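You operate a simulated robot arm through the tools that you are given. There is no shell and no other tool.

The job below is to be done with a simulated robot arm. You get a single attempt, and the scene is never put back.

TASK
Lead the tape through its guides to the red rest and zero the counter.
Fine: roller lever open for the lead, shut after. Where these are worked on the way, their far stop is far enough and under half their travel is too little: roller lever.

The check looks at the end state, three seconds after you hand in, the way a careful person would. Anything else that was tipped, shoved, dropped, spilled or broken makes it a failure.

THE ROBOT
A 7-joint arm with a two-finger parallel gripper, fixed in place. Base frame: the origin is on the floor under the middle of its stand, x ahead of it, y to its left, z up; the work surface is at about z = 0.88. Units: m, degrees, N and s.
It reaches about 1.479 m from its shoulder. Its first joint turns from -166.0 to 166.0 degrees. Payload 4.4 kg.
The TCP is the grasp point between the finger pads, 0.023 m short of the fingertips. In the tool frame z runs along the fingers and y along their closing line. Largest opening 0.094 m; finger width 0.038, thickness 0.01; the body of the gripper, 0.054 by 0.096 m, starts 0.039 m behind the TCP.
Orientation is that of the tool frame in the base frame, as a unit quaternion [x, y, z, w]. With the fingers straight down and closing along the base's y, the tool's x points along the base's -x, its y along +y and its z along -z.

THE INTERFACE
- The arm moves only by the tool send_rows. Its argument "targets" is a list that holds one entry, the list of rows, each a list of 7 numbers: the shift along the base's x, y, z in mm, then the turn, a rotation vector about the base's x, y, z in degrees, then the closure in counts, from 0 (fully open) to 255 (shut). In form: [[[dx, dy, dz, ax, ay, az, jaw], ...]]. A call has 1 to 20 rows; each row is the pose to reach, as a shift and turn from the pose commanded when the call began. A row lasts 0.2 s, in which the tool goes at most 0.05 m and 8.6 degrees; a call with a longer step from one row to the next is refused whole, and so is a gripper value outside its range. A pose out of reach is approached as far as the arm can. The call stops where the force on the tool passes 40 N (or 10 N more than at its start, if that is more) or the arm is blocked; 0.2 s more then pass. The fingers move at their own pace (about 0.072 m/s each) and stop on an object; they squeeze with about 26 N. The grip force told is the motor's: it shows also when the fingers shut on nothing. Time passes only in rows, and 0.2 s behind the last, so rows that repeat a pose let the fingers close. The reply holds the time, the measured pose of the TCP, the force on the tool along the base axes, the opening and the grip force, in the units named above and with some noise, with the torque about the TCP (base axes, N m) and any sound that the robot's microphone picked up, and new pictures: "pictures" is both (left out), scene, wrist or none.
- Cameras (640 x 400 px; columns grow to the right, rows downward): "scene" is fixed at [0.0478, -0.6502, 1.6733]; the picture's right is [0.74, -0.67, 0.00], its down [-0.30, -0.33, -0.89] and it looks along [0.60, 0.66, -0.45] (base axes); focal length 329 px, centre (320, 200). "wrist" rides on the gripper at [0.086, 0.016, -0.075] in the tool frame; the picture's right is [-0.18, 0.98, 0.00], its down [-0.58, -0.11, -0.81] and it looks along [-0.79, -0.15, 0.59] (tool axes); focal length 243 px, centre (320, 200). There is no depth. A picture from a camera that has moved, and an enlarged one, comes with that camera's place and axes in the base frame and with its lens.
- close_up(camera, box): a new picture of the part [left, top, right, bottom] of that camera's present view, enlarged. The clock stands still meanwhile.
- job_done(): hands the job in; it is judged then, once.

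Places have to be worked out from the pictures, the camera data and where the tool is seen. Open the gripper and draw the arm clear of the work before you hand the job in, unless the task says otherwise.

The tools are called after "Call:" as a command line: name --argument value ..., lists and objects as JSON in quotes. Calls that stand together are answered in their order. send_rows: Moves the arm, as the interface text tells. Its arguments: {"type":"object","properties":{"targets":{"type":"array"},"pictures":{"type":"string","enum":["both","scene","wrist","none"]}},"required":["targets"]} The other tools are called the same way: close_up (camera, box) takes an enlarged picture of a part of a camera's view; job_done () hands the job in.

At the start:

```text
time: 0.0
tool_pos: [0.5141, 0.3523, 1.2152]
tcp_rot: [-0.001, 1.0, 0.0, 0.001]
contact_force: [0.1, -0.6, 1.0]
ft_torque: [0.03, 0.02, -0.01]
grip_width: 0.0936
grip_force: 0.0
```

scene: 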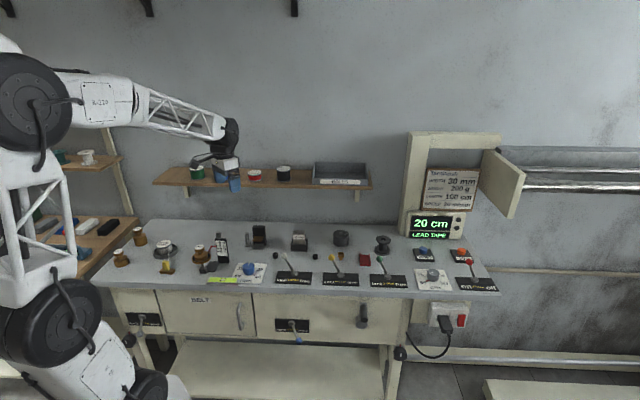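
wrist: 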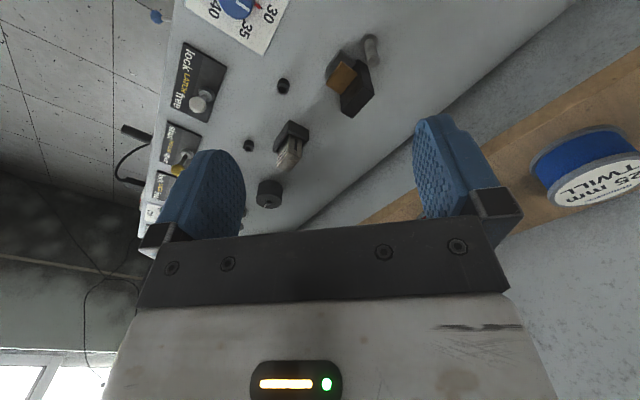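

I start by looking closely at the bench from both cameras to find out what each part is.

Call:
close_up --camera "scene" --box '[100, 210, 300, 300]'

Call:
close_up --camera "scene" --box '[230, 215, 390, 305]'

Call:
close_up --camera "scene" --box '[360, 215, 510, 305]'

Call:
close_up --camera "scene" --box '[390, 130, 540, 250]'

Call:
close_up --camera "wrist" --box '[130, 0, 450, 240]'

Call:
close_up --camera "scene" --box '[0, 140, 160, 300]'

```text
3.20 times, centred on (200, 255) of scene
camera zoom: at [0.0478, -0.6502, 1.6733], right [0.74, -0.67, 0.0], down [-0.3, -0.33, -0.89], along [0.6, 0.66, -0.45], focal length 1053 px, centre (704, 24)
```

zoom: 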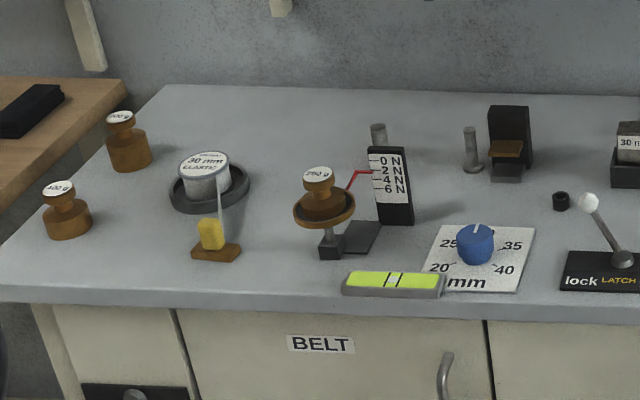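

```text
4.00 times, centred on (310, 260) of scene
camera zoom: at [0.0478, -0.6502, 1.6733], right [0.74, -0.67, 0.0], down [-0.3, -0.33, -0.89], along [0.6, 0.66, -0.45], focal length 1316 px, centre (360, -40)
```

zoom: 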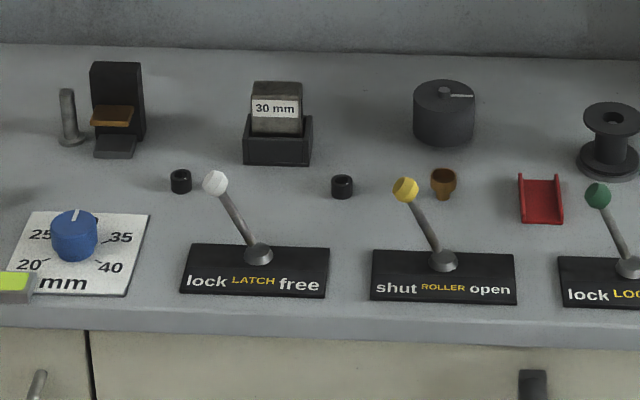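

```text
4.27 times, centred on (435, 260) of scene
camera zoom: at [0.0478, -0.6502, 1.6733], right [0.74, -0.67, 0.0], down [-0.3, -0.33, -0.89], along [0.6, 0.66, -0.45], focal length 1404 px, centre (-171, -56)
```

zoom: 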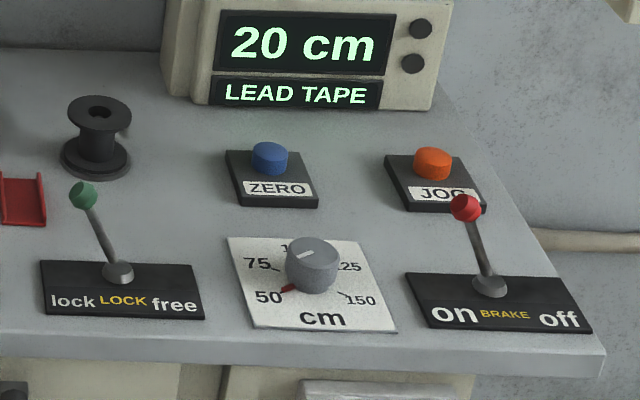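

```text
3.33 times, centred on (465, 190) of scene
camera zoom: at [0.0478, -0.6502, 1.6733], right [0.74, -0.67, 0.0], down [-0.3, -0.33, -0.89], along [0.6, 0.66, -0.45], focal length 1097 px, centre (-163, 233)
```

zoom: 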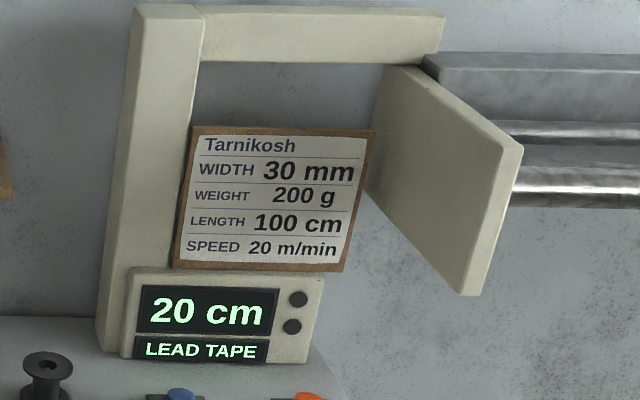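

```text
1.67 times, centred on (290, 120) of wrist
camera zoom: at [0.4292, 0.3678, 1.2888], right [0.18, 0.98, 0.0], down [0.58, -0.11, 0.81], along [0.79, -0.15, -0.59], focal length 404 px, centre (370, 333)
```

zoom: 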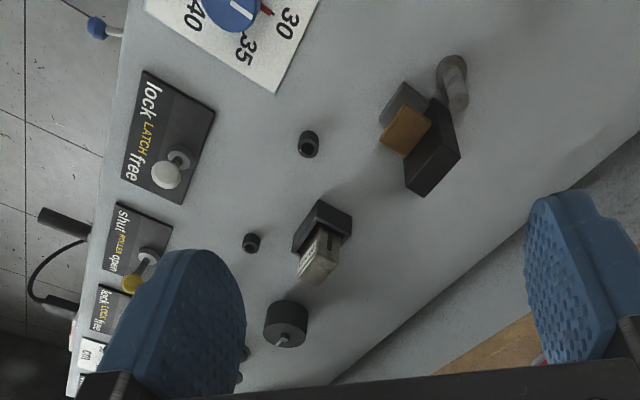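

```text
2.50 times, centred on (80, 220) of scene
camera zoom: at [0.0478, -0.6502, 1.6733], right [0.74, -0.67, 0.0], down [-0.3, -0.33, -0.89], along [0.6, 0.66, -0.45], focal length 823 px, centre (920, 150)
```

zoom: 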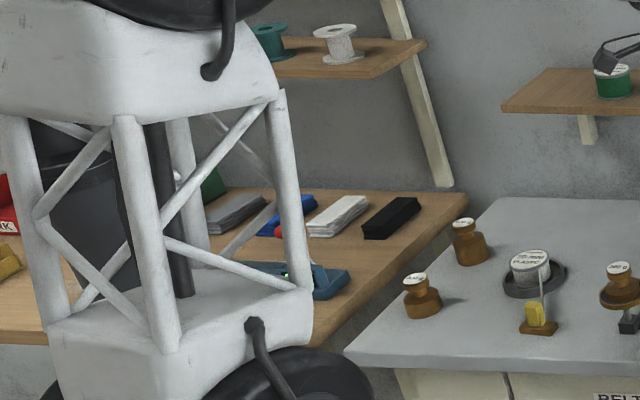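

The bench seems to run diagonally, with the yellow tape clip near (0.28, 0.46) and the red rest near (0.88, 0.00). I back off and turn the tool 45° so the wrist camera looks squarely across the bench.

Call:
send_rows --targets '[[[-30, -20, 15, 0, 0, 7.5, 0], [-60, -40, 30, 0, 0, 15, 0], [-95, -60, 45, 0, 0, 22.5, 0], [-130, -80, 60, 0, 0, 30, 0], [-165, -95, 75, 0, 0, 37.5, 0], [-200, -110, 85, 0, 0, 45, 0], [-214, -120, 85, 0, 0, 50, 0]]]'

```text
time: 1.6
tool_pos: [0.2991, 0.2315, 1.3008]
tcp_rot: [-0.422, 0.906, 0.0, 0.0]
contact_force: [0.1, -0.8, 0.4]
ft_torque: [0.01, -0.01, -0.03]
grip_width: 0.094
grip_force: 0.1
camera wrist: at [0.2332, 0.1752, 1.374], right [-0.63, 0.77, 0.0], down [0.46, 0.38, 0.81], along [0.62, 0.51, -0.59], focal length 243 px, centre (320, 200)
```

scene: 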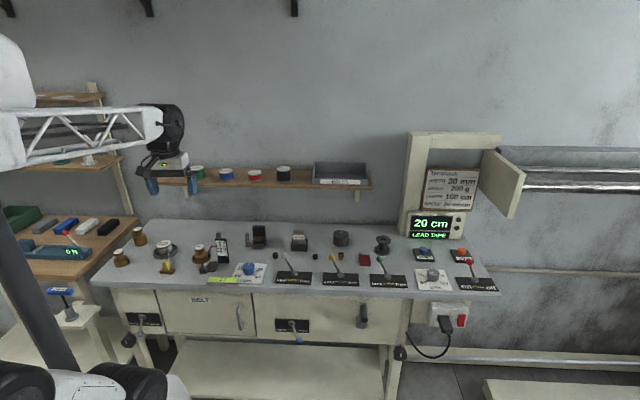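
wrist: 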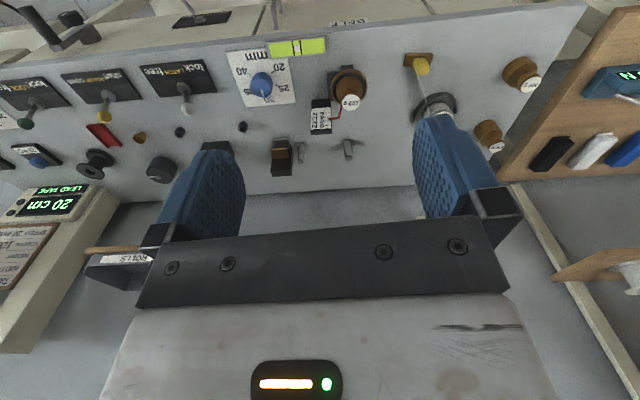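

This view covers most of the bench, though it is upside down. I enlarge several parts of it.

Call:
close_up --camera "wrist" --box '[220, 30, 460, 180]'

Call:
close_up --camera "wrist" --box '[60, 60, 260, 185]'

Call:
close_up --camera "wrist" --box '[380, 40, 520, 130]'

```text
2.67 times, centred on (340, 105) of wrist
camera zoom: at [0.2332, 0.1752, 1.374], right [-0.63, 0.77, 0.0], down [0.46, 0.38, 0.81], along [0.62, 0.51, -0.59], focal length 647 px, centre (267, 453)
```

zoom: 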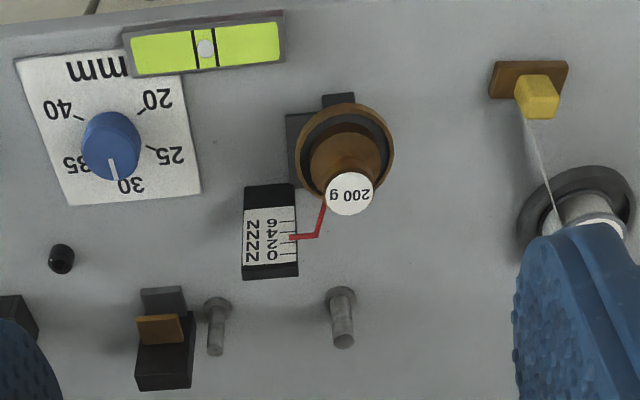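

```text
3.20 times, centred on (160, 122) of wrist
camera zoom: at [0.2332, 0.1752, 1.374], right [-0.63, 0.77, 0.0], down [0.46, 0.38, 0.81], along [0.62, 0.51, -0.59], focal length 776 px, centre (832, 448)
```

zoom: 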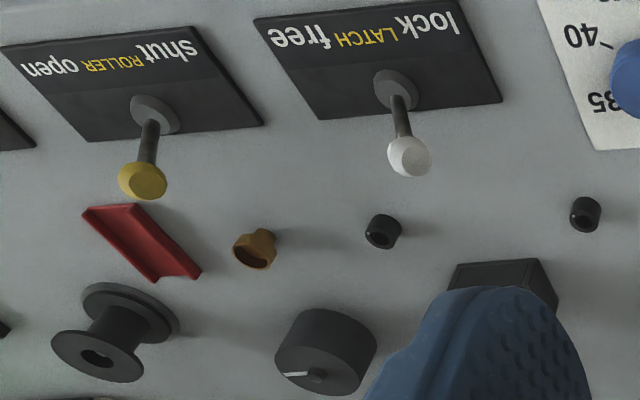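

```text
4.44 times, centred on (450, 85) of wrist
camera zoom: at [0.2332, 0.1752, 1.374], right [-0.63, 0.77, 0.0], down [0.46, 0.38, 0.81], along [0.62, 0.51, -0.59], focal length 1078 px, centre (-258, 711)
```

zoom: 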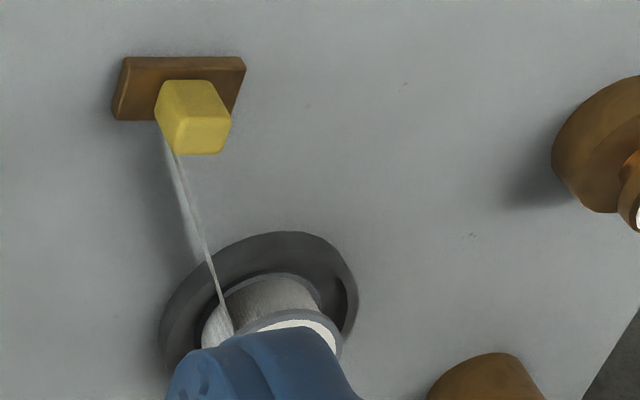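

The tape runs from its spool to a yellow tab on a brown rest. Beyond that come grey posts, a black and brown block, black pegs, a 30 mm block, a brown part, a drum, the red rest and the take-up spool. I move lower over the middle of the bench to see the guides.

Call:
send_rows --targets '[[[45, 0, -20, 0, 0, -1, 0], [90, -5, -45, 0, 0, -2, 0], [135, -5, -70, 0, 0, -3, 0], [180, -8, -95, 0, 0, -4, 0], [225, -10, -120, 0, 0, -5, 0], [265, -11, -145, 0, 0, -5.5, 0], [281, -11, -160, 0, 0, -5.5, 0]]]' --pictures "wrist"

Call:
close_up --camera "wrist" --box '[220, 0, 440, 160]'

Call:
close_up --camera "wrist" --box '[0, 0, 240, 160]'

Call:
close_up --camera "wrist" --box '[400, 0, 640, 160]'

```text
refused: row 2 steps farther than a row can; nothing moved
```

```text
2.50 times, centred on (330, 80) of wrist
camera zoom: at [0.2332, 0.1752, 1.374], right [-0.63, 0.77, 0.0], down [0.46, 0.38, 0.81], along [0.62, 0.51, -0.59], focal length 606 px, centre (295, 500)
```

zoom: 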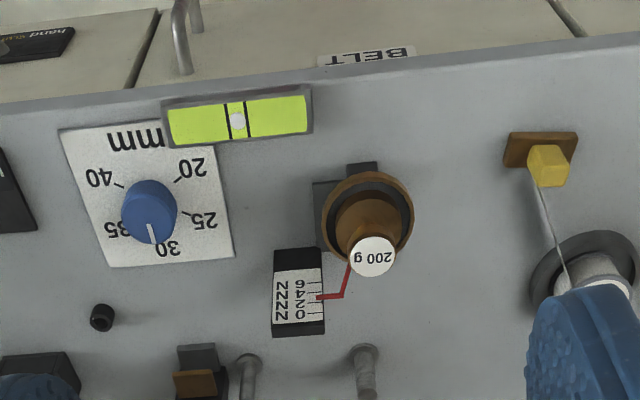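

```text
2.50 times, centred on (120, 80) of wrist
camera zoom: at [0.2332, 0.1752, 1.374], right [-0.63, 0.77, 0.0], down [0.46, 0.38, 0.81], along [0.62, 0.51, -0.59], focal length 606 px, centre (820, 500)
```

zoom: 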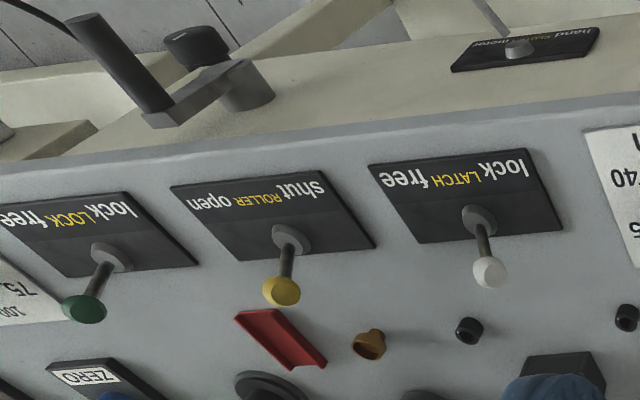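

```text
2.50 times, centred on (520, 80) of wrist
camera zoom: at [0.2332, 0.1752, 1.374], right [-0.63, 0.77, 0.0], down [0.46, 0.38, 0.81], along [0.62, 0.51, -0.59], focal length 606 px, centre (-180, 500)
```

zoom: 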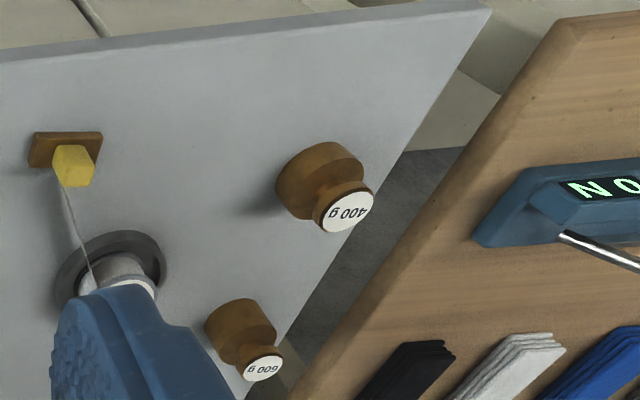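

The move was refused because one step was slightly over 50 mm. I send it again with smaller steps.

Call:
send_rows --targets '[[[40, 0, -20, 0, 0, -1, 0], [80, -2, -40, 0, 0, -2, 0], [120, -4, -62, 0, 0, -3, 0], [160, -6, -84, 0, 0, -4, 0], [200, -8, -106, 0, 0, -5, 0], [240, -10, -130, 0, 0, -5.5, 0], [281, -11, -155, 0, 0, -5.5, 0]]]' --pictures "wrist"

```text
time: 3.2
tool_pos: [0.5805, 0.2201, 1.1484]
tcp_rot: [-0.378, 0.926, 0.0, 0.002]
contact_force: [0.4, 0.7, 0.6]
ft_torque: [0.01, -0.01, 0.03]
grip_width: 0.094
grip_force: 0.1
camera wrist: at [0.5087, 0.1714, 1.2214], right [-0.56, 0.83, 0.0], down [0.49, 0.33, 0.81], along [0.67, 0.45, -0.59], focal length 243 px, centre (320, 200)
```

wrist: 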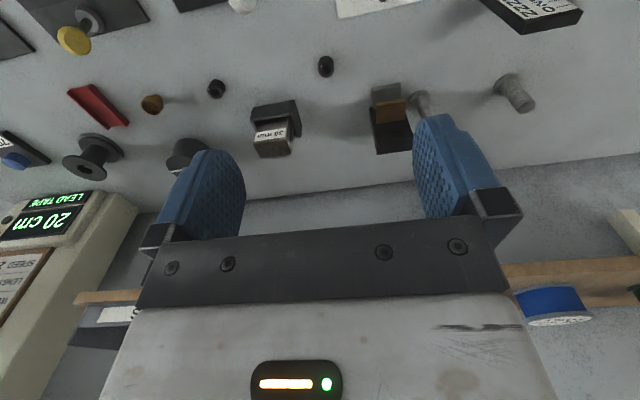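

Call:
close_up --camera "wrist" --box '[200, 20, 440, 170]'

Call:
close_up --camera "wrist" --box '[40, 50, 240, 190]'

Call:
close_up --camera "wrist" --box '[360, 40, 560, 165]'

```text
2.67 times, centred on (320, 95) of wrist
camera zoom: at [0.5087, 0.1714, 1.2214], right [-0.56, 0.83, 0.0], down [0.49, 0.33, 0.81], along [0.67, 0.45, -0.59], focal length 647 px, centre (320, 480)
```

zoom: 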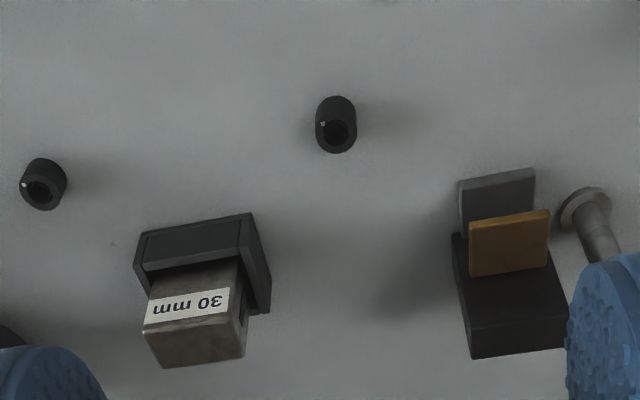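

```text
2.86 times, centred on (140, 120) of wrist
camera zoom: at [0.5087, 0.1714, 1.2214], right [-0.56, 0.83, 0.0], down [0.49, 0.33, 0.81], along [0.67, 0.45, -0.59], focal length 693 px, centre (834, 429)
```

zoom: 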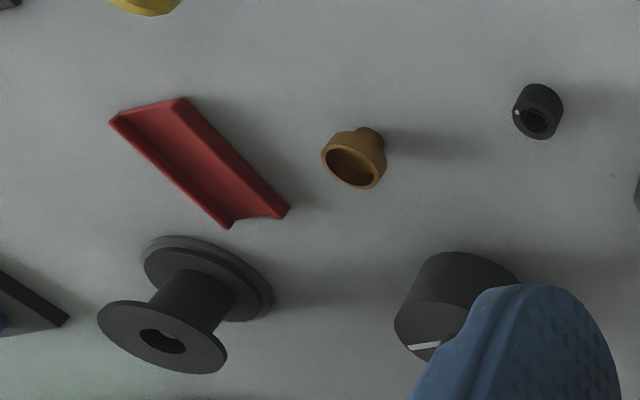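

```text
3.20 times, centred on (460, 102) of wrist
camera zoom: at [0.5087, 0.1714, 1.2214], right [-0.56, 0.83, 0.0], down [0.49, 0.33, 0.81], along [0.67, 0.45, -0.59], focal length 776 px, centre (-128, 512)
```

zoom: 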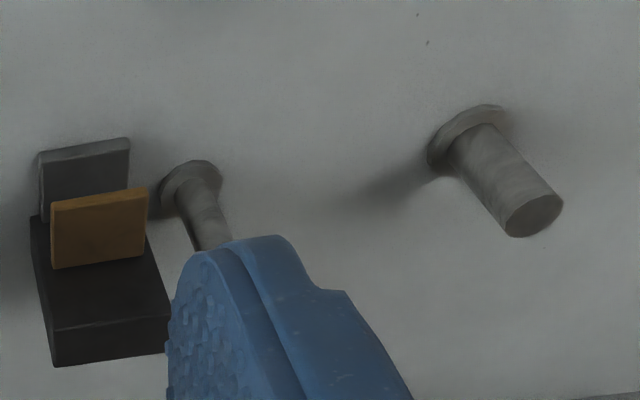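

The posts, the C-shaped width gate, the 30 mm block, the drum and the take-up spool stand near the same line. The small black pegs and the brass part are nearer the front. I go lower for a closer look at their shapes.

Call:
send_rows --targets '[[[28, -11, -30, 0, 0, 0, 0], [56, -22, -60, 0, 0, 0, 0], [85, -33, -90, 0, 0, 0, 0], [119, -46, -120, 0, 0, 0, 0]]]' --pictures "wrist"

Call:
close_up --camera "wrist" --box '[220, 0, 440, 160]'

Call:
close_up --camera "wrist" --box '[20, 0, 240, 160]'

Call:
close_up --camera "wrist" --box '[400, 0, 620, 160]'

```text
time: 4.2
tool_pos: [0.7017, 0.1742, 1.0248]
tcp_rot: [-0.378, 0.926, 0.001, 0.001]
contact_force: [0.7, 0.7, -0.3]
ft_torque: [0.02, 0.02, 0.02]
grip_width: 0.094
grip_force: 0.1
camera wrist: at [0.6288, 0.1254, 1.0987], right [-0.56, 0.83, 0.0], down [0.49, 0.33, 0.81], along [0.67, 0.45, -0.59], focal length 243 px, centre (320, 200)
```

wrist: 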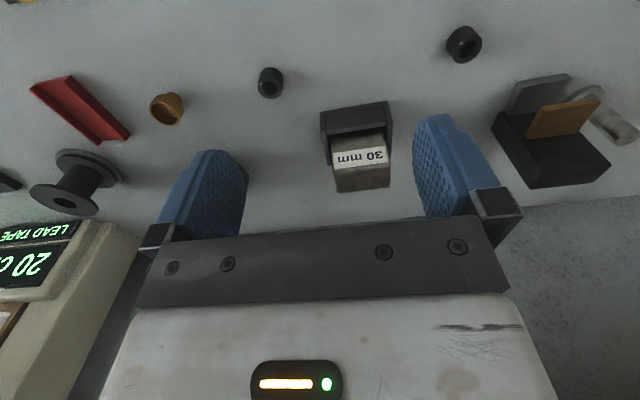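

```text
2.50 times, centred on (330, 80) of wrist
camera zoom: at [0.6288, 0.1254, 1.0987], right [-0.56, 0.83, 0.0], down [0.49, 0.33, 0.81], along [0.67, 0.45, -0.59], focal length 606 px, centre (295, 500)
```

zoom: 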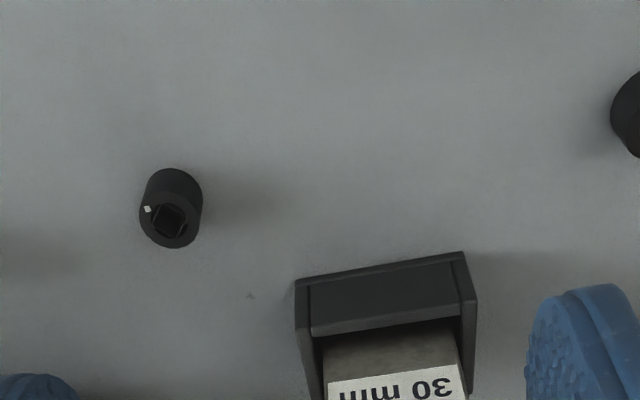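

```text
2.50 times, centred on (130, 80) of wrist
camera zoom: at [0.6288, 0.1254, 1.0987], right [-0.56, 0.83, 0.0], down [0.49, 0.33, 0.81], along [0.67, 0.45, -0.59], focal length 606 px, centre (795, 500)
```

zoom: 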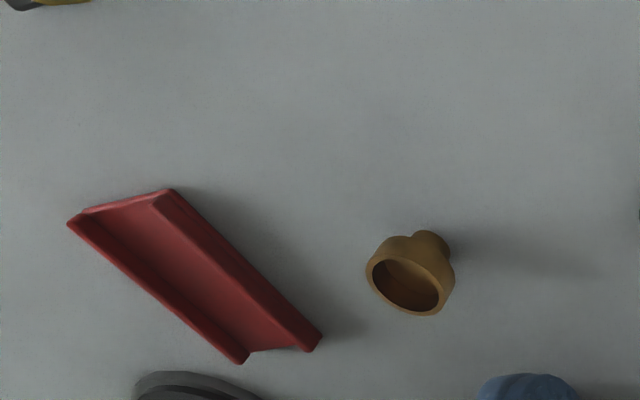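

```text
2.50 times, centred on (510, 80) of wrist
camera zoom: at [0.6288, 0.1254, 1.0987], right [-0.56, 0.83, 0.0], down [0.49, 0.33, 0.81], along [0.67, 0.45, -0.59], focal length 606 px, centre (-155, 500)
```

zoom: 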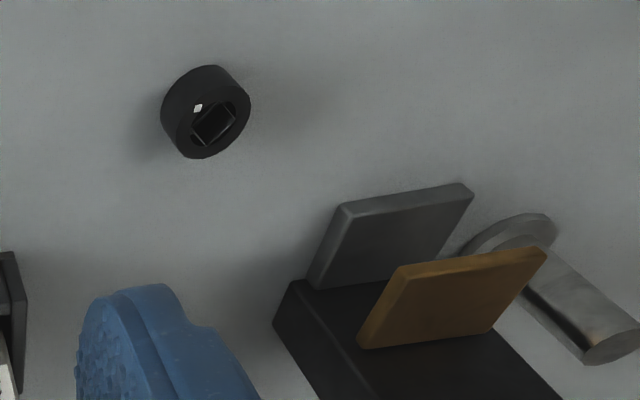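

The black pegs are square-socket bushings, not guides. The gate is a C made of a grey floor plate and a brass upper plate, with a gap of about 30 mm. I look harder at the 30 mm block, drum and tab from the fixed camera.

Call:
close_up --camera "scene" --box '[280, 222, 330, 254]'

Call:
close_up --camera "scene" --box '[325, 222, 405, 272]'

Call:
close_up --camera "scene" --box '[210, 220, 290, 270]'

Call:
close_up --camera "scene" --box '[140, 230, 240, 292]'

Call:
close_up --camera "wrist" --box '[300, 80, 420, 200]'

```text
12.50 times, centred on (305, 238) of scene
camera zoom: at [0.0478, -0.6502, 1.6733], right [0.74, -0.67, 0.0], down [-0.3, -0.33, -0.89], along [0.6, 0.66, -0.45], focal length 4114 px, centre (508, -275)
```

zoom: 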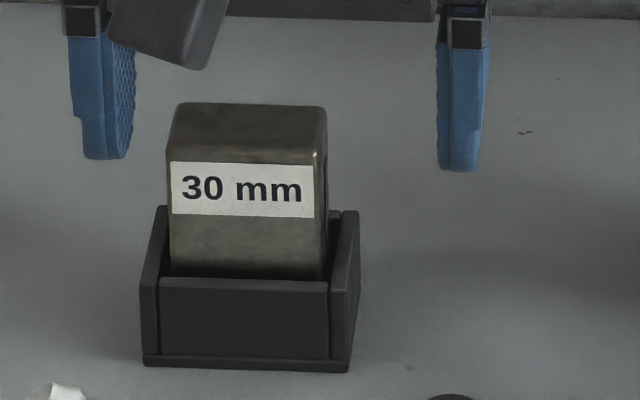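

```text
8.00 times, centred on (365, 247) of scene
camera zoom: at [0.0478, -0.6502, 1.6733], right [0.74, -0.67, 0.0], down [-0.3, -0.33, -0.89], along [0.6, 0.66, -0.45], focal length 2633 px, centre (-40, -176)
```

zoom: 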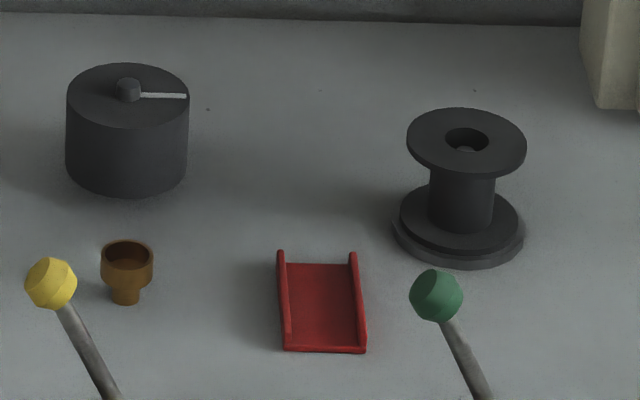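

```text
8.00 times, centred on (250, 245) of scene
camera zoom: at [0.0478, -0.6502, 1.6733], right [0.74, -0.67, 0.0], down [-0.3, -0.33, -0.89], along [0.6, 0.66, -0.45], focal length 2633 px, centre (880, -160)
```

zoom: 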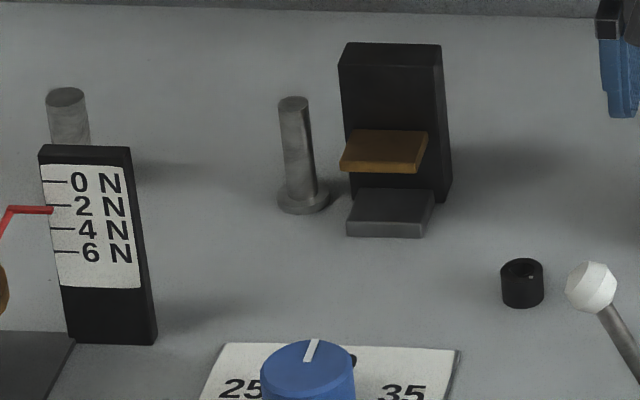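

```text
6.40 times, centred on (190, 261) of scene
camera zoom: at [0.0478, -0.6502, 1.6733], right [0.74, -0.67, 0.0], down [-0.3, -0.33, -0.89], along [0.6, 0.66, -0.45], focal length 2106 px, centre (1152, -190)
```

zoom: 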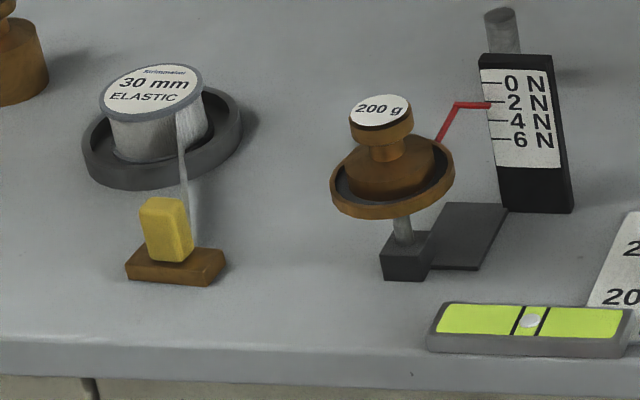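

```text
3.33 times, centred on (360, 140) of wrist
camera zoom: at [0.6288, 0.1254, 1.0987], right [-0.56, 0.83, 0.0], down [0.49, 0.33, 0.81], along [0.67, 0.45, -0.59], focal length 809 px, centre (187, 400)
```

zoom: 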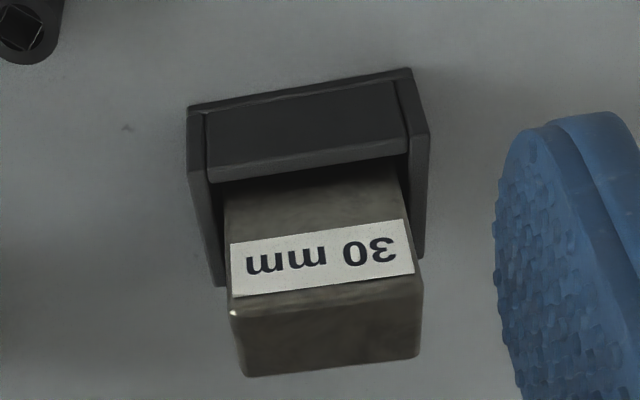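

The 30 mm block sits in a box-shaped holder that stands in line with the gate and may have a slot in its side. I turn the wrist to look along the bench and check that.

Call:
send_rows --targets '[[[-7, 11, 5, 0, 0, -7.5, 0], [-14, 22, 10, 0, 0, -15, 0], [-21, 33, 10, 0, 0, -22.5, 0], [-28, 44, 10, 0, 0, -30, 0], [-35, 55, 10, 0, 0, -37.5, 0], [-42, 66, 10, 0, 0, -45, 0], [-49, 78, 10, 0, 0, -50, 0]]]' --pictures "wrist"

Call:
close_up --camera "wrist" --box '[240, 40, 440, 165]'

Call:
close_up --camera "wrist" --box '[420, 0, 640, 130]'

```text
time: 5.8
tool_pos: [0.6502, 0.253, 1.0348]
tcp_rot: [0.05, 0.999, 0.001, 0.001]
contact_force: [-0.6, 0.1, 0.0]
ft_torque: [0.0, 0.01, 0.0]
grip_width: 0.0939
grip_force: 0.1
camera wrist: at [0.5679, 0.2778, 1.1087], right [0.28, 0.96, 0.0], down [0.57, -0.17, 0.81], along [0.77, -0.23, -0.59], focal length 243 px, centre (320, 200)
```

wrist: 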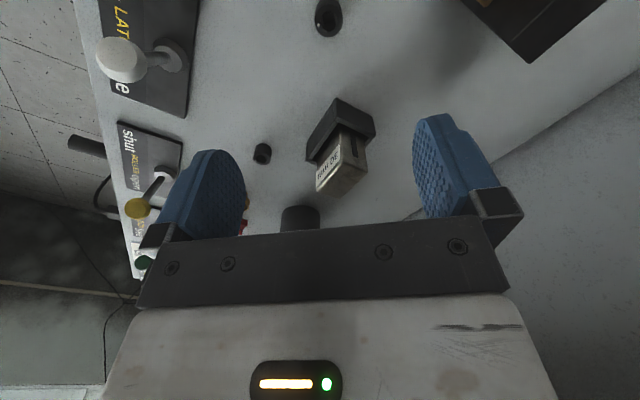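

```text
3.20 times, centred on (340, 102) of wrist
camera zoom: at [0.5679, 0.2778, 1.1087], right [0.28, 0.96, 0.0], down [0.57, -0.17, 0.81], along [0.77, -0.23, -0.59], focal length 776 px, centre (256, 512)
```

zoom: 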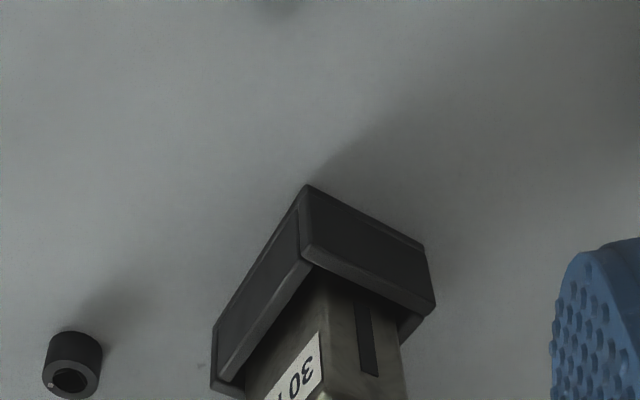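

```text
2.91 times, centred on (530, 65) of wrist
camera zoom: at [0.5679, 0.2778, 1.1087], right [0.28, 0.96, 0.0], down [0.57, -0.17, 0.81], along [0.77, -0.23, -0.59], focal length 706 px, centre (-291, 593)
```

zoom: 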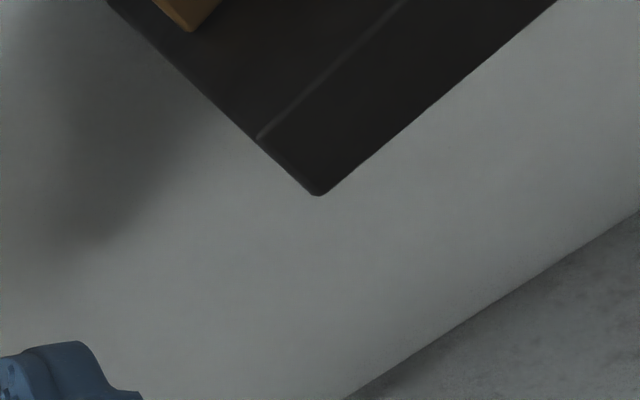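

The block's slot, the posts, the gate and the take-up spool all lie on one line along the bench. Next is the roller lever, which leans toward "shut" with its yellow knob near (0.73, 0.04, 0.95). I square the gripper up to the bench, close it and move to the left of that knob.

Call:
send_rows --targets '[[[7, -24, 10, 0, 0, 7.5, 255], [14, -48, 20, 0, 0, 15, 255], [21, -72, 25, 0, 0, 22.5, 255], [28, -96, 25, 0, 0, 30, 255], [36, -120, 25, 0, 0, 37.5, 255], [43, -144, 25, 0, 0, 45, 255], [51, -168, 25, 0, 0, 50, 255]]]' --pictures "both"

Call:
close_up --camera "wrist" --box '[120, 0, 360, 150]'

Call:
close_up --camera "scene" --box '[300, 220, 400, 290]'

```text
time: 7.4
tool_pos: [0.703, 0.0833, 1.0588]
tcp_rot: [-0.379, 0.926, 0.001, 0.001]
contact_force: [0.4, -0.1, 0.2]
ft_torque: [0.01, -0.01, 0.0]
grip_width: 0.0002
grip_force: 26.1
camera wrist: at [0.6318, 0.034, 1.1327], right [-0.56, 0.83, 0.0], down [0.49, 0.33, 0.81], along [0.67, 0.45, -0.59], focal length 243 px, centre (320, 200)
```

scene: 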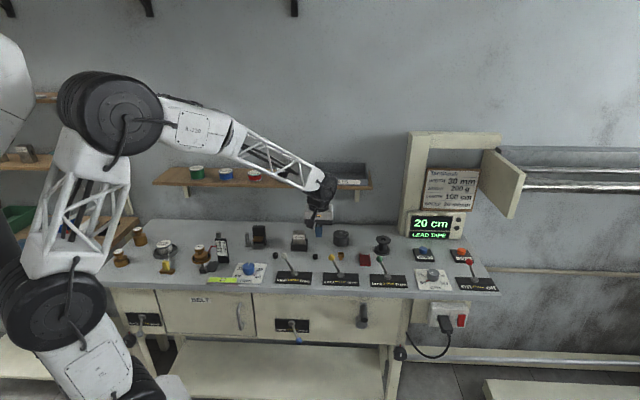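
wrist: 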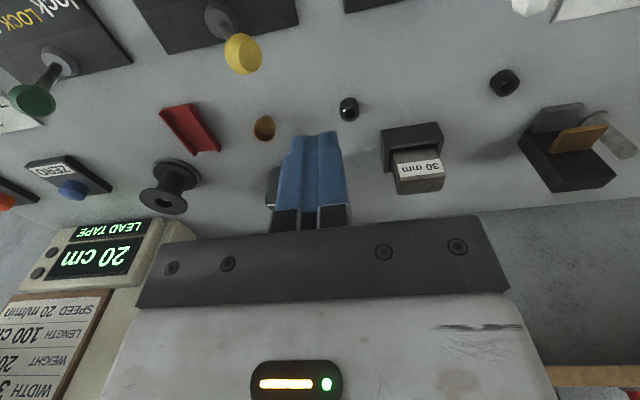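

```text
2.67 times, centred on (240, 75) of wrist
camera zoom: at [0.6318, 0.034, 1.1327], right [-0.56, 0.83, 0.0], down [0.49, 0.33, 0.81], along [0.67, 0.45, -0.59], focal length 647 px, centre (533, 533)
```

zoom: 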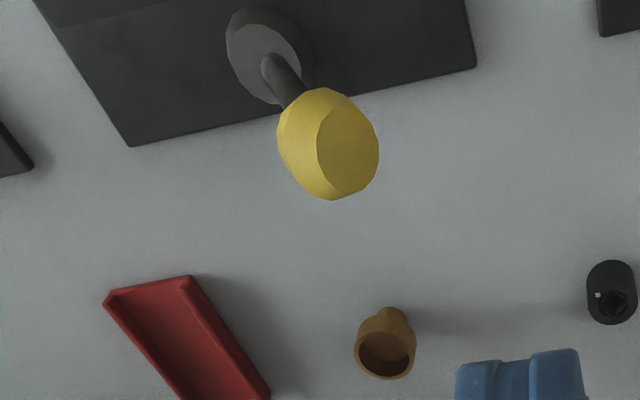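

```text
5.71 times, centred on (350, 255) of scene
camera zoom: at [0.0478, -0.6502, 1.6733], right [0.74, -0.67, 0.0], down [-0.3, -0.33, -0.89], along [0.6, 0.66, -0.45], focal length 1881 px, centre (149, -114)
```

zoom: 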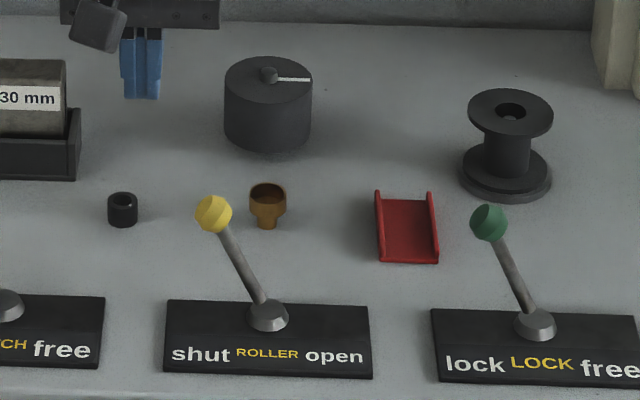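

The knob centre works out at S 0.481, N 0.535, z 0.96 in bench coordinates, where S is along the bench and N is toward the wall. I lower the closed fingers to its left and push it right toward "open".

Call:
send_rows --targets '[[[-8, -8, -45, 0, 0, 0, 255], [-16, -16, -91, 0, 0, 0, 255], [-6, -26, -91, 0, 0, 0, 255], [4, -36, -91, 0, 0, 0, 255], [14, -46, -91, 0, 0, 0, 255], [24, -57, -91, 0, 0, 0, 255], [33, -66, -91, 0, 0, 0, 255], [42, -76, -91, 0, 0, 0, 255], [50, -84, -91, 0, 0, 0, 255]]]' --pictures "scene"

Call:
close_up --camera "scene" --box '[280, 215, 420, 295]'

```text
time: 9.4
tool_pos: [0.7533, 0.0004, 0.9688]
tcp_rot: [-0.379, 0.926, 0.0, 0.0]
contact_force: [-6.4, 6.8, 1.1]
ft_torque: [0.03, -0.01, -0.01]
grip_width: 0.0
grip_force: 26.1
```

scene: 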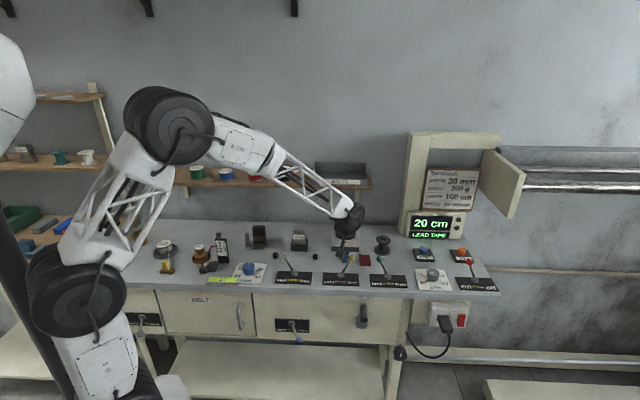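

```text
4.57 times, centred on (350, 255) of scene
camera zoom: at [0.0478, -0.6502, 1.6733], right [0.74, -0.67, 0.0], down [-0.3, -0.33, -0.89], along [0.6, 0.66, -0.45], focal length 1504 px, centre (183, -51)
```

zoom: 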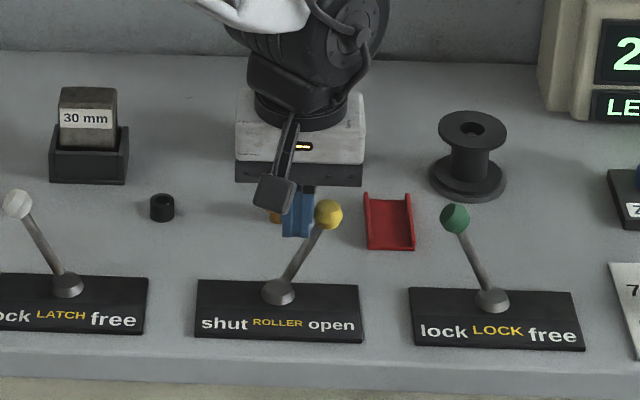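

The lever has swung over to "open" with about 9 N on the fingers. I push a few millimetres more to find the stop, then back off to see whether it stays there.

Call:
send_rows --targets '[[[3, -3, 0, 0, 0, 0, 255], [6, -6, 0, 0, 0, 0, 255], [8, -8, 0, 0, 0, 0, 255]]]' --pictures "none"

```text
time: 9.8
tool_pos: [0.754, -0.0, 0.9682]
tcp_rot: [-0.378, 0.926, 0.002, 0.0]
contact_force: [-21.9, 18.8, 9.8]
ft_torque: [-0.1, -0.06, -0.1]
grip_width: 0.0002
grip_force: 26.0
stopped in row 1: the force on the tool passed its limit at 48 N (the readings are from after the stop); the commanded pose is now the measured one
```

It is at the hard stop. I back away to the left, lift, and look at what moved.

Call:
send_rows --targets '[[[-10, 10, 0, 0, 0, 0, 255], [-30, 31, 0, 0, 0, 0, 255], [-50, 51, 20, 0, 0, 0, 255], [-65, 66, 60, 0, 0, 0, 255], [-75, 76, 95, 0, 0, 0, 255]]]' --pictures "both"

Call:
close_up --camera "scene" --box '[280, 215, 420, 295]'

Call:
close_up --camera "wrist" --box '[60, 40, 300, 220]'

```text
time: 11.0
tool_pos: [0.6801, 0.0768, 1.0636]
tcp_rot: [-0.378, 0.926, 0.001, -0.002]
contact_force: [0.2, -0.8, 0.3]
ft_torque: [-0.01, -0.02, 0.03]
grip_width: 0.0
grip_force: 26.0
camera wrist: at [0.6075, 0.0269, 1.1368], right [-0.56, 0.83, 0.0], down [0.49, 0.33, 0.81], along [0.67, 0.45, -0.59], focal length 243 px, centre (320, 200)
```

scene: 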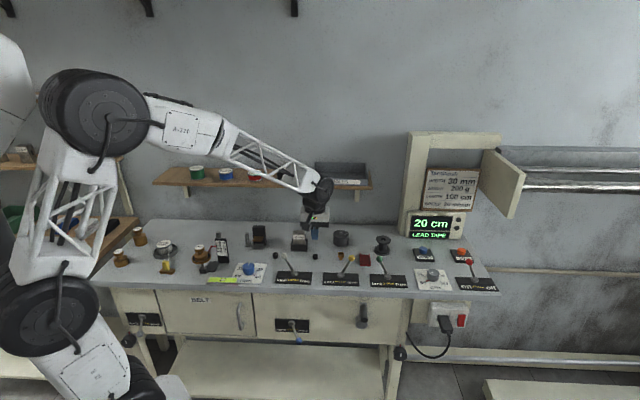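
wrist: 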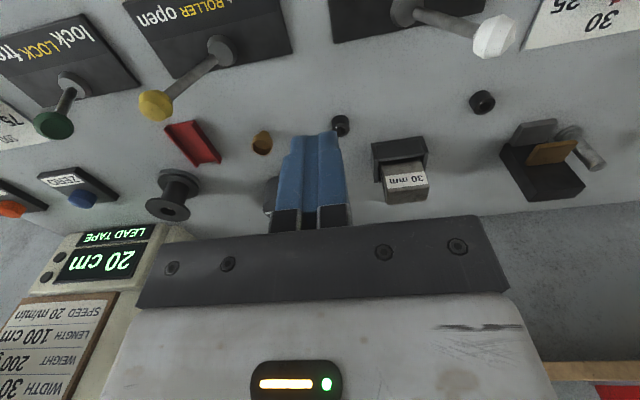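

```text
4.57 times, centred on (350, 255) of scene
camera zoom: at [0.0478, -0.6502, 1.6733], right [0.74, -0.67, 0.0], down [-0.3, -0.33, -0.89], along [0.6, 0.66, -0.45], focal length 1504 px, centre (183, -51)
```

zoom: 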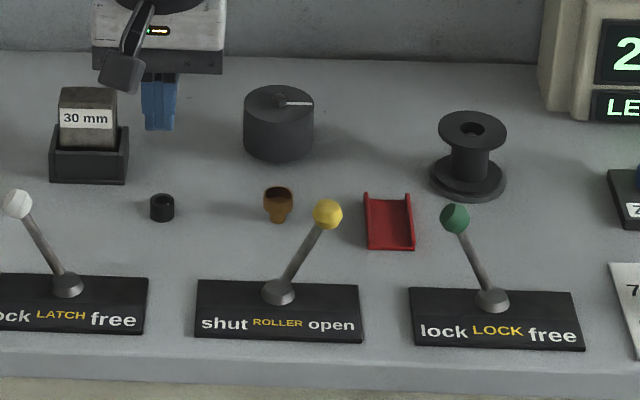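

```text
2.22 times, centred on (180, 130) of wrist
camera zoom: at [0.6075, 0.0269, 1.1368], right [-0.56, 0.83, 0.0], down [0.49, 0.33, 0.81], along [0.67, 0.45, -0.59], focal length 539 px, centre (631, 356)
```

zoom: 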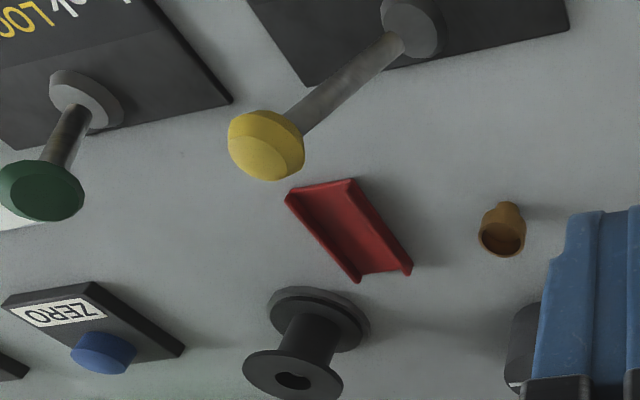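

The lever stays fully open. I repeat an earlier close-up to see whether the drum or the brass part shifted with it.

Call:
close_up --camera "scene" --box '[325, 222, 405, 272]'

Call:
close_up --camera "scene" --box '[140, 235, 220, 285]'

```text
8.00 times, centred on (365, 247) of scene
camera zoom: at [0.0478, -0.6502, 1.6733], right [0.74, -0.67, 0.0], down [-0.3, -0.33, -0.89], along [0.6, 0.66, -0.45], focal length 2633 px, centre (-40, -176)
```

zoom: 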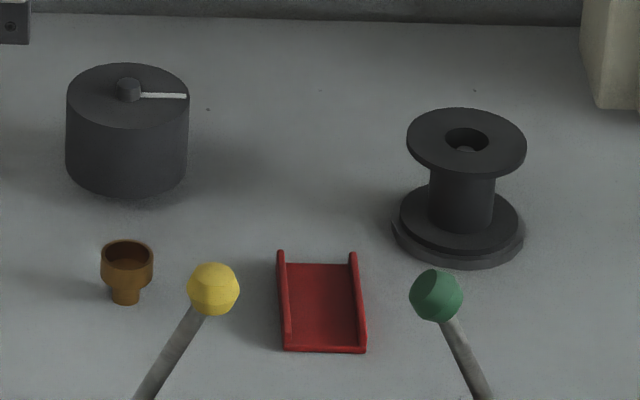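

```text
8.00 times, centred on (180, 260) of scene
camera zoom: at [0.0478, -0.6502, 1.6733], right [0.74, -0.67, 0.0], down [-0.3, -0.33, -0.89], along [0.6, 0.66, -0.45], focal length 2633 px, centre (1440, -280)
```

zoom: 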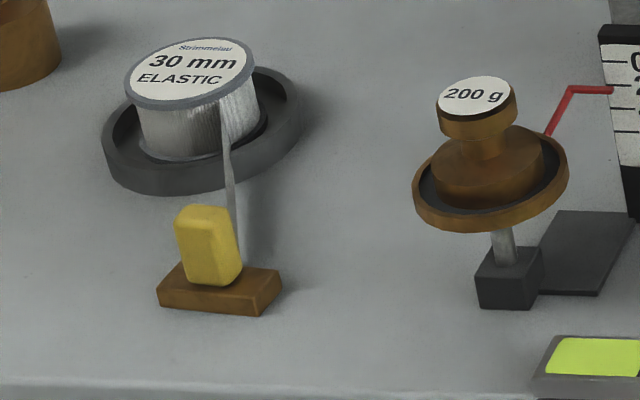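

Only the lever itself moved, so the roller is open now. I fly over to the yellow tab with the gripper open to see how it sits.

Call:
send_rows --targets '[[[-20, 18, 35, 0, 0, 0, 0], [-50, 45, 60, 0, 0, 0, 0], [-83, 75, 65, 0, 0, 0, 0], [-116, 106, 65, 0, 0, 0, 0], [-149, 136, 65, 0, 0, 0, 0], [-182, 166, 65, 0, 0, 0, 0], [-215, 196, 65, 0, 0, 0, 0], [-248, 227, 65, 0, 0, 0, 0], [-281, 257, 65, 0, 0, 0, 0], [-314, 287, 65, 0, 0, 0, 0], [-347, 317, 65, 0, 0, 0, 0], [-375, 343, 65, 0, 0, 0, 0], [-396, 362, 65, 0, 0, 0, 0]]]' --pictures "both"

Call:
close_up --camera "wrist" --box '[260, 0, 420, 120]'

Call:
close_up --camera "wrist" --box '[0, 0, 260, 160]'

```text
time: 13.8
tool_pos: [0.2828, 0.4371, 1.1296]
tcp_rot: [-0.378, 0.926, 0.0, -0.001]
contact_force: [0.1, -0.6, -0.1]
ft_torque: [0.04, 0.03, 0.0]
grip_width: 0.0941
grip_force: 0.0
camera wrist: at [0.212, 0.3886, 1.2026], right [-0.56, 0.83, 0.0], down [0.49, 0.33, 0.81], along [0.67, 0.45, -0.59], focal length 243 px, centre (320, 200)
```

scene: 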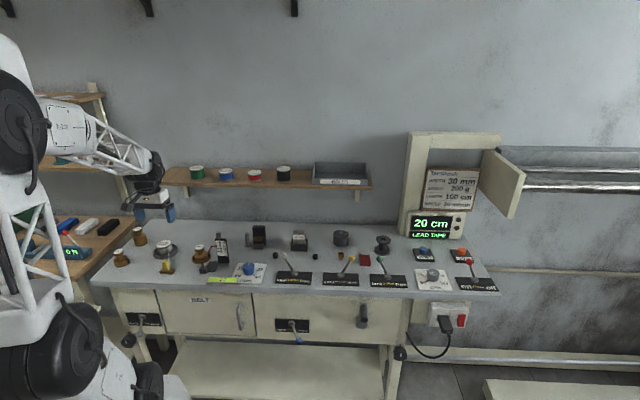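
wrist: 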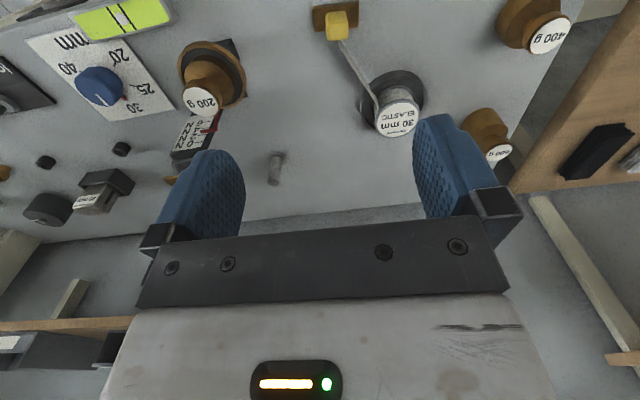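

```text
3.33 times, centred on (340, 60) of wrist
camera zoom: at [0.212, 0.3886, 1.2026], right [-0.56, 0.83, 0.0], down [0.49, 0.33, 0.81], along [0.67, 0.45, -0.59], focal length 809 px, centre (253, 667)
```

zoom: 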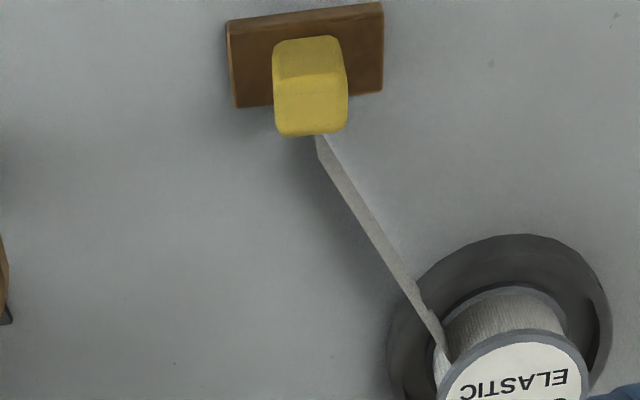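

```text
2.46 times, centred on (130, 80) of wrist
camera zoom: at [0.212, 0.3886, 1.2026], right [-0.56, 0.83, 0.0], down [0.49, 0.33, 0.81], along [0.67, 0.45, -0.59], focal length 597 px, centre (788, 495)
```

zoom: 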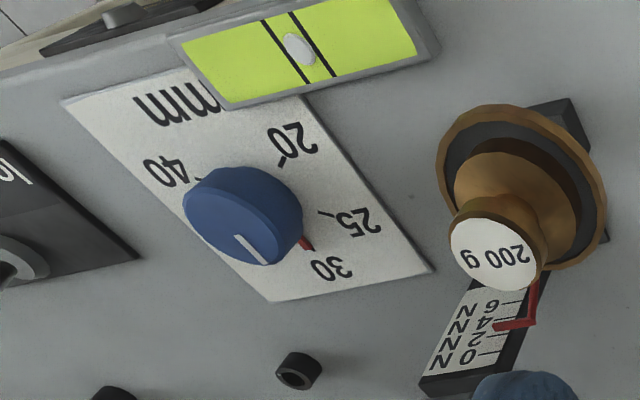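

The tab is about 22 × 15 × 32 mm, centred near S −0.129, N 0.521 with its top at z 0.922, and turned about 5° from the bench. I come down above it partway and check the alignment.

Call:
send_rows --targets '[[[0, 7, -40, 0, 0, -2, 0], [0, 14, -80, 0, 0, -4, 0], [-1, 20, -120, 0, 0, -5, 0], [-1, 20, -150, 0, 0, -5, 0]]]' --pictures "both"

Call:
close_up --camera "scene" --box '[130, 220, 220, 290]'

Call:
close_up --camera "wrist" --box '[220, 0, 440, 140]'

```text
time: 14.8
tool_pos: [0.2841, 0.4591, 0.9765]
tcp_rot: [-0.338, 0.941, 0.001, 0.0]
contact_force: [-0.1, -1.3, 0.3]
ft_torque: [0.03, -0.01, 0.02]
grip_width: 0.0941
grip_force: 0.1
camera wrist: at [0.2083, 0.4158, 1.0509], right [-0.48, 0.88, 0.0], down [0.52, 0.28, 0.81], along [0.71, 0.39, -0.59], focal length 243 px, centre (320, 200)
```

scene: 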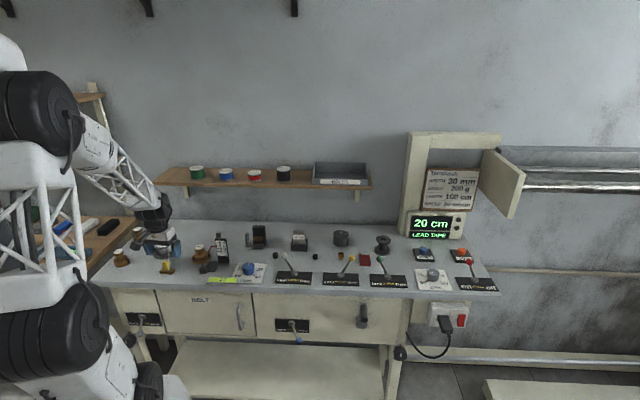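
wrist: 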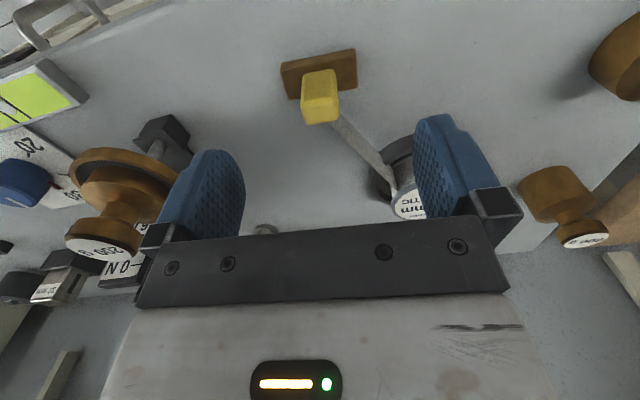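

```text
5.71 times, centred on (175, 255) of scene
camera zoom: at [0.0478, -0.6502, 1.6733], right [0.74, -0.67, 0.0], down [-0.3, -0.33, -0.89], along [0.6, 0.66, -0.45], focal length 1881 px, centre (1149, -114)
```

zoom: 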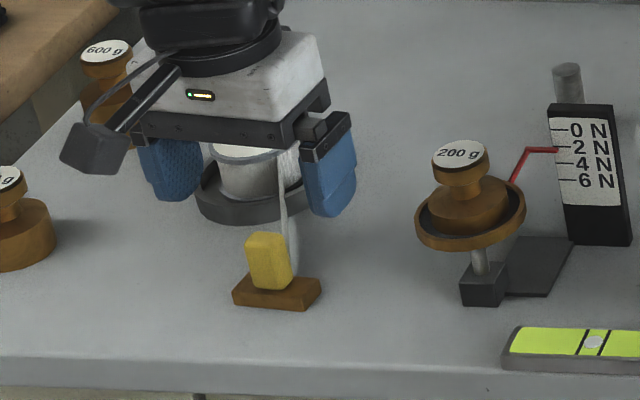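

```text
2.86 times, centred on (330, 70) of wrist
camera zoom: at [0.2083, 0.4158, 1.0509], right [-0.48, 0.88, 0.0], down [0.52, 0.28, 0.81], along [0.71, 0.39, -0.59], focal length 693 px, centre (291, 571)
```

zoom: 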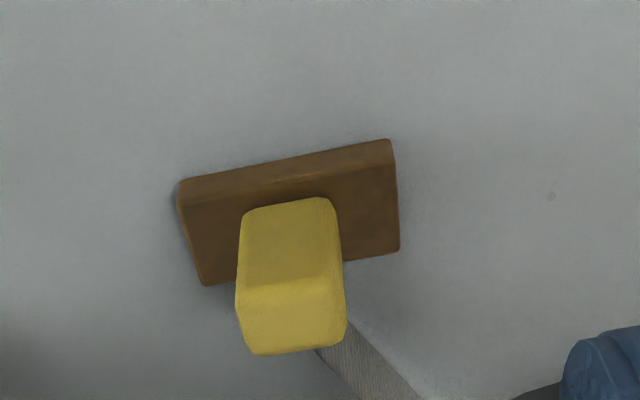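

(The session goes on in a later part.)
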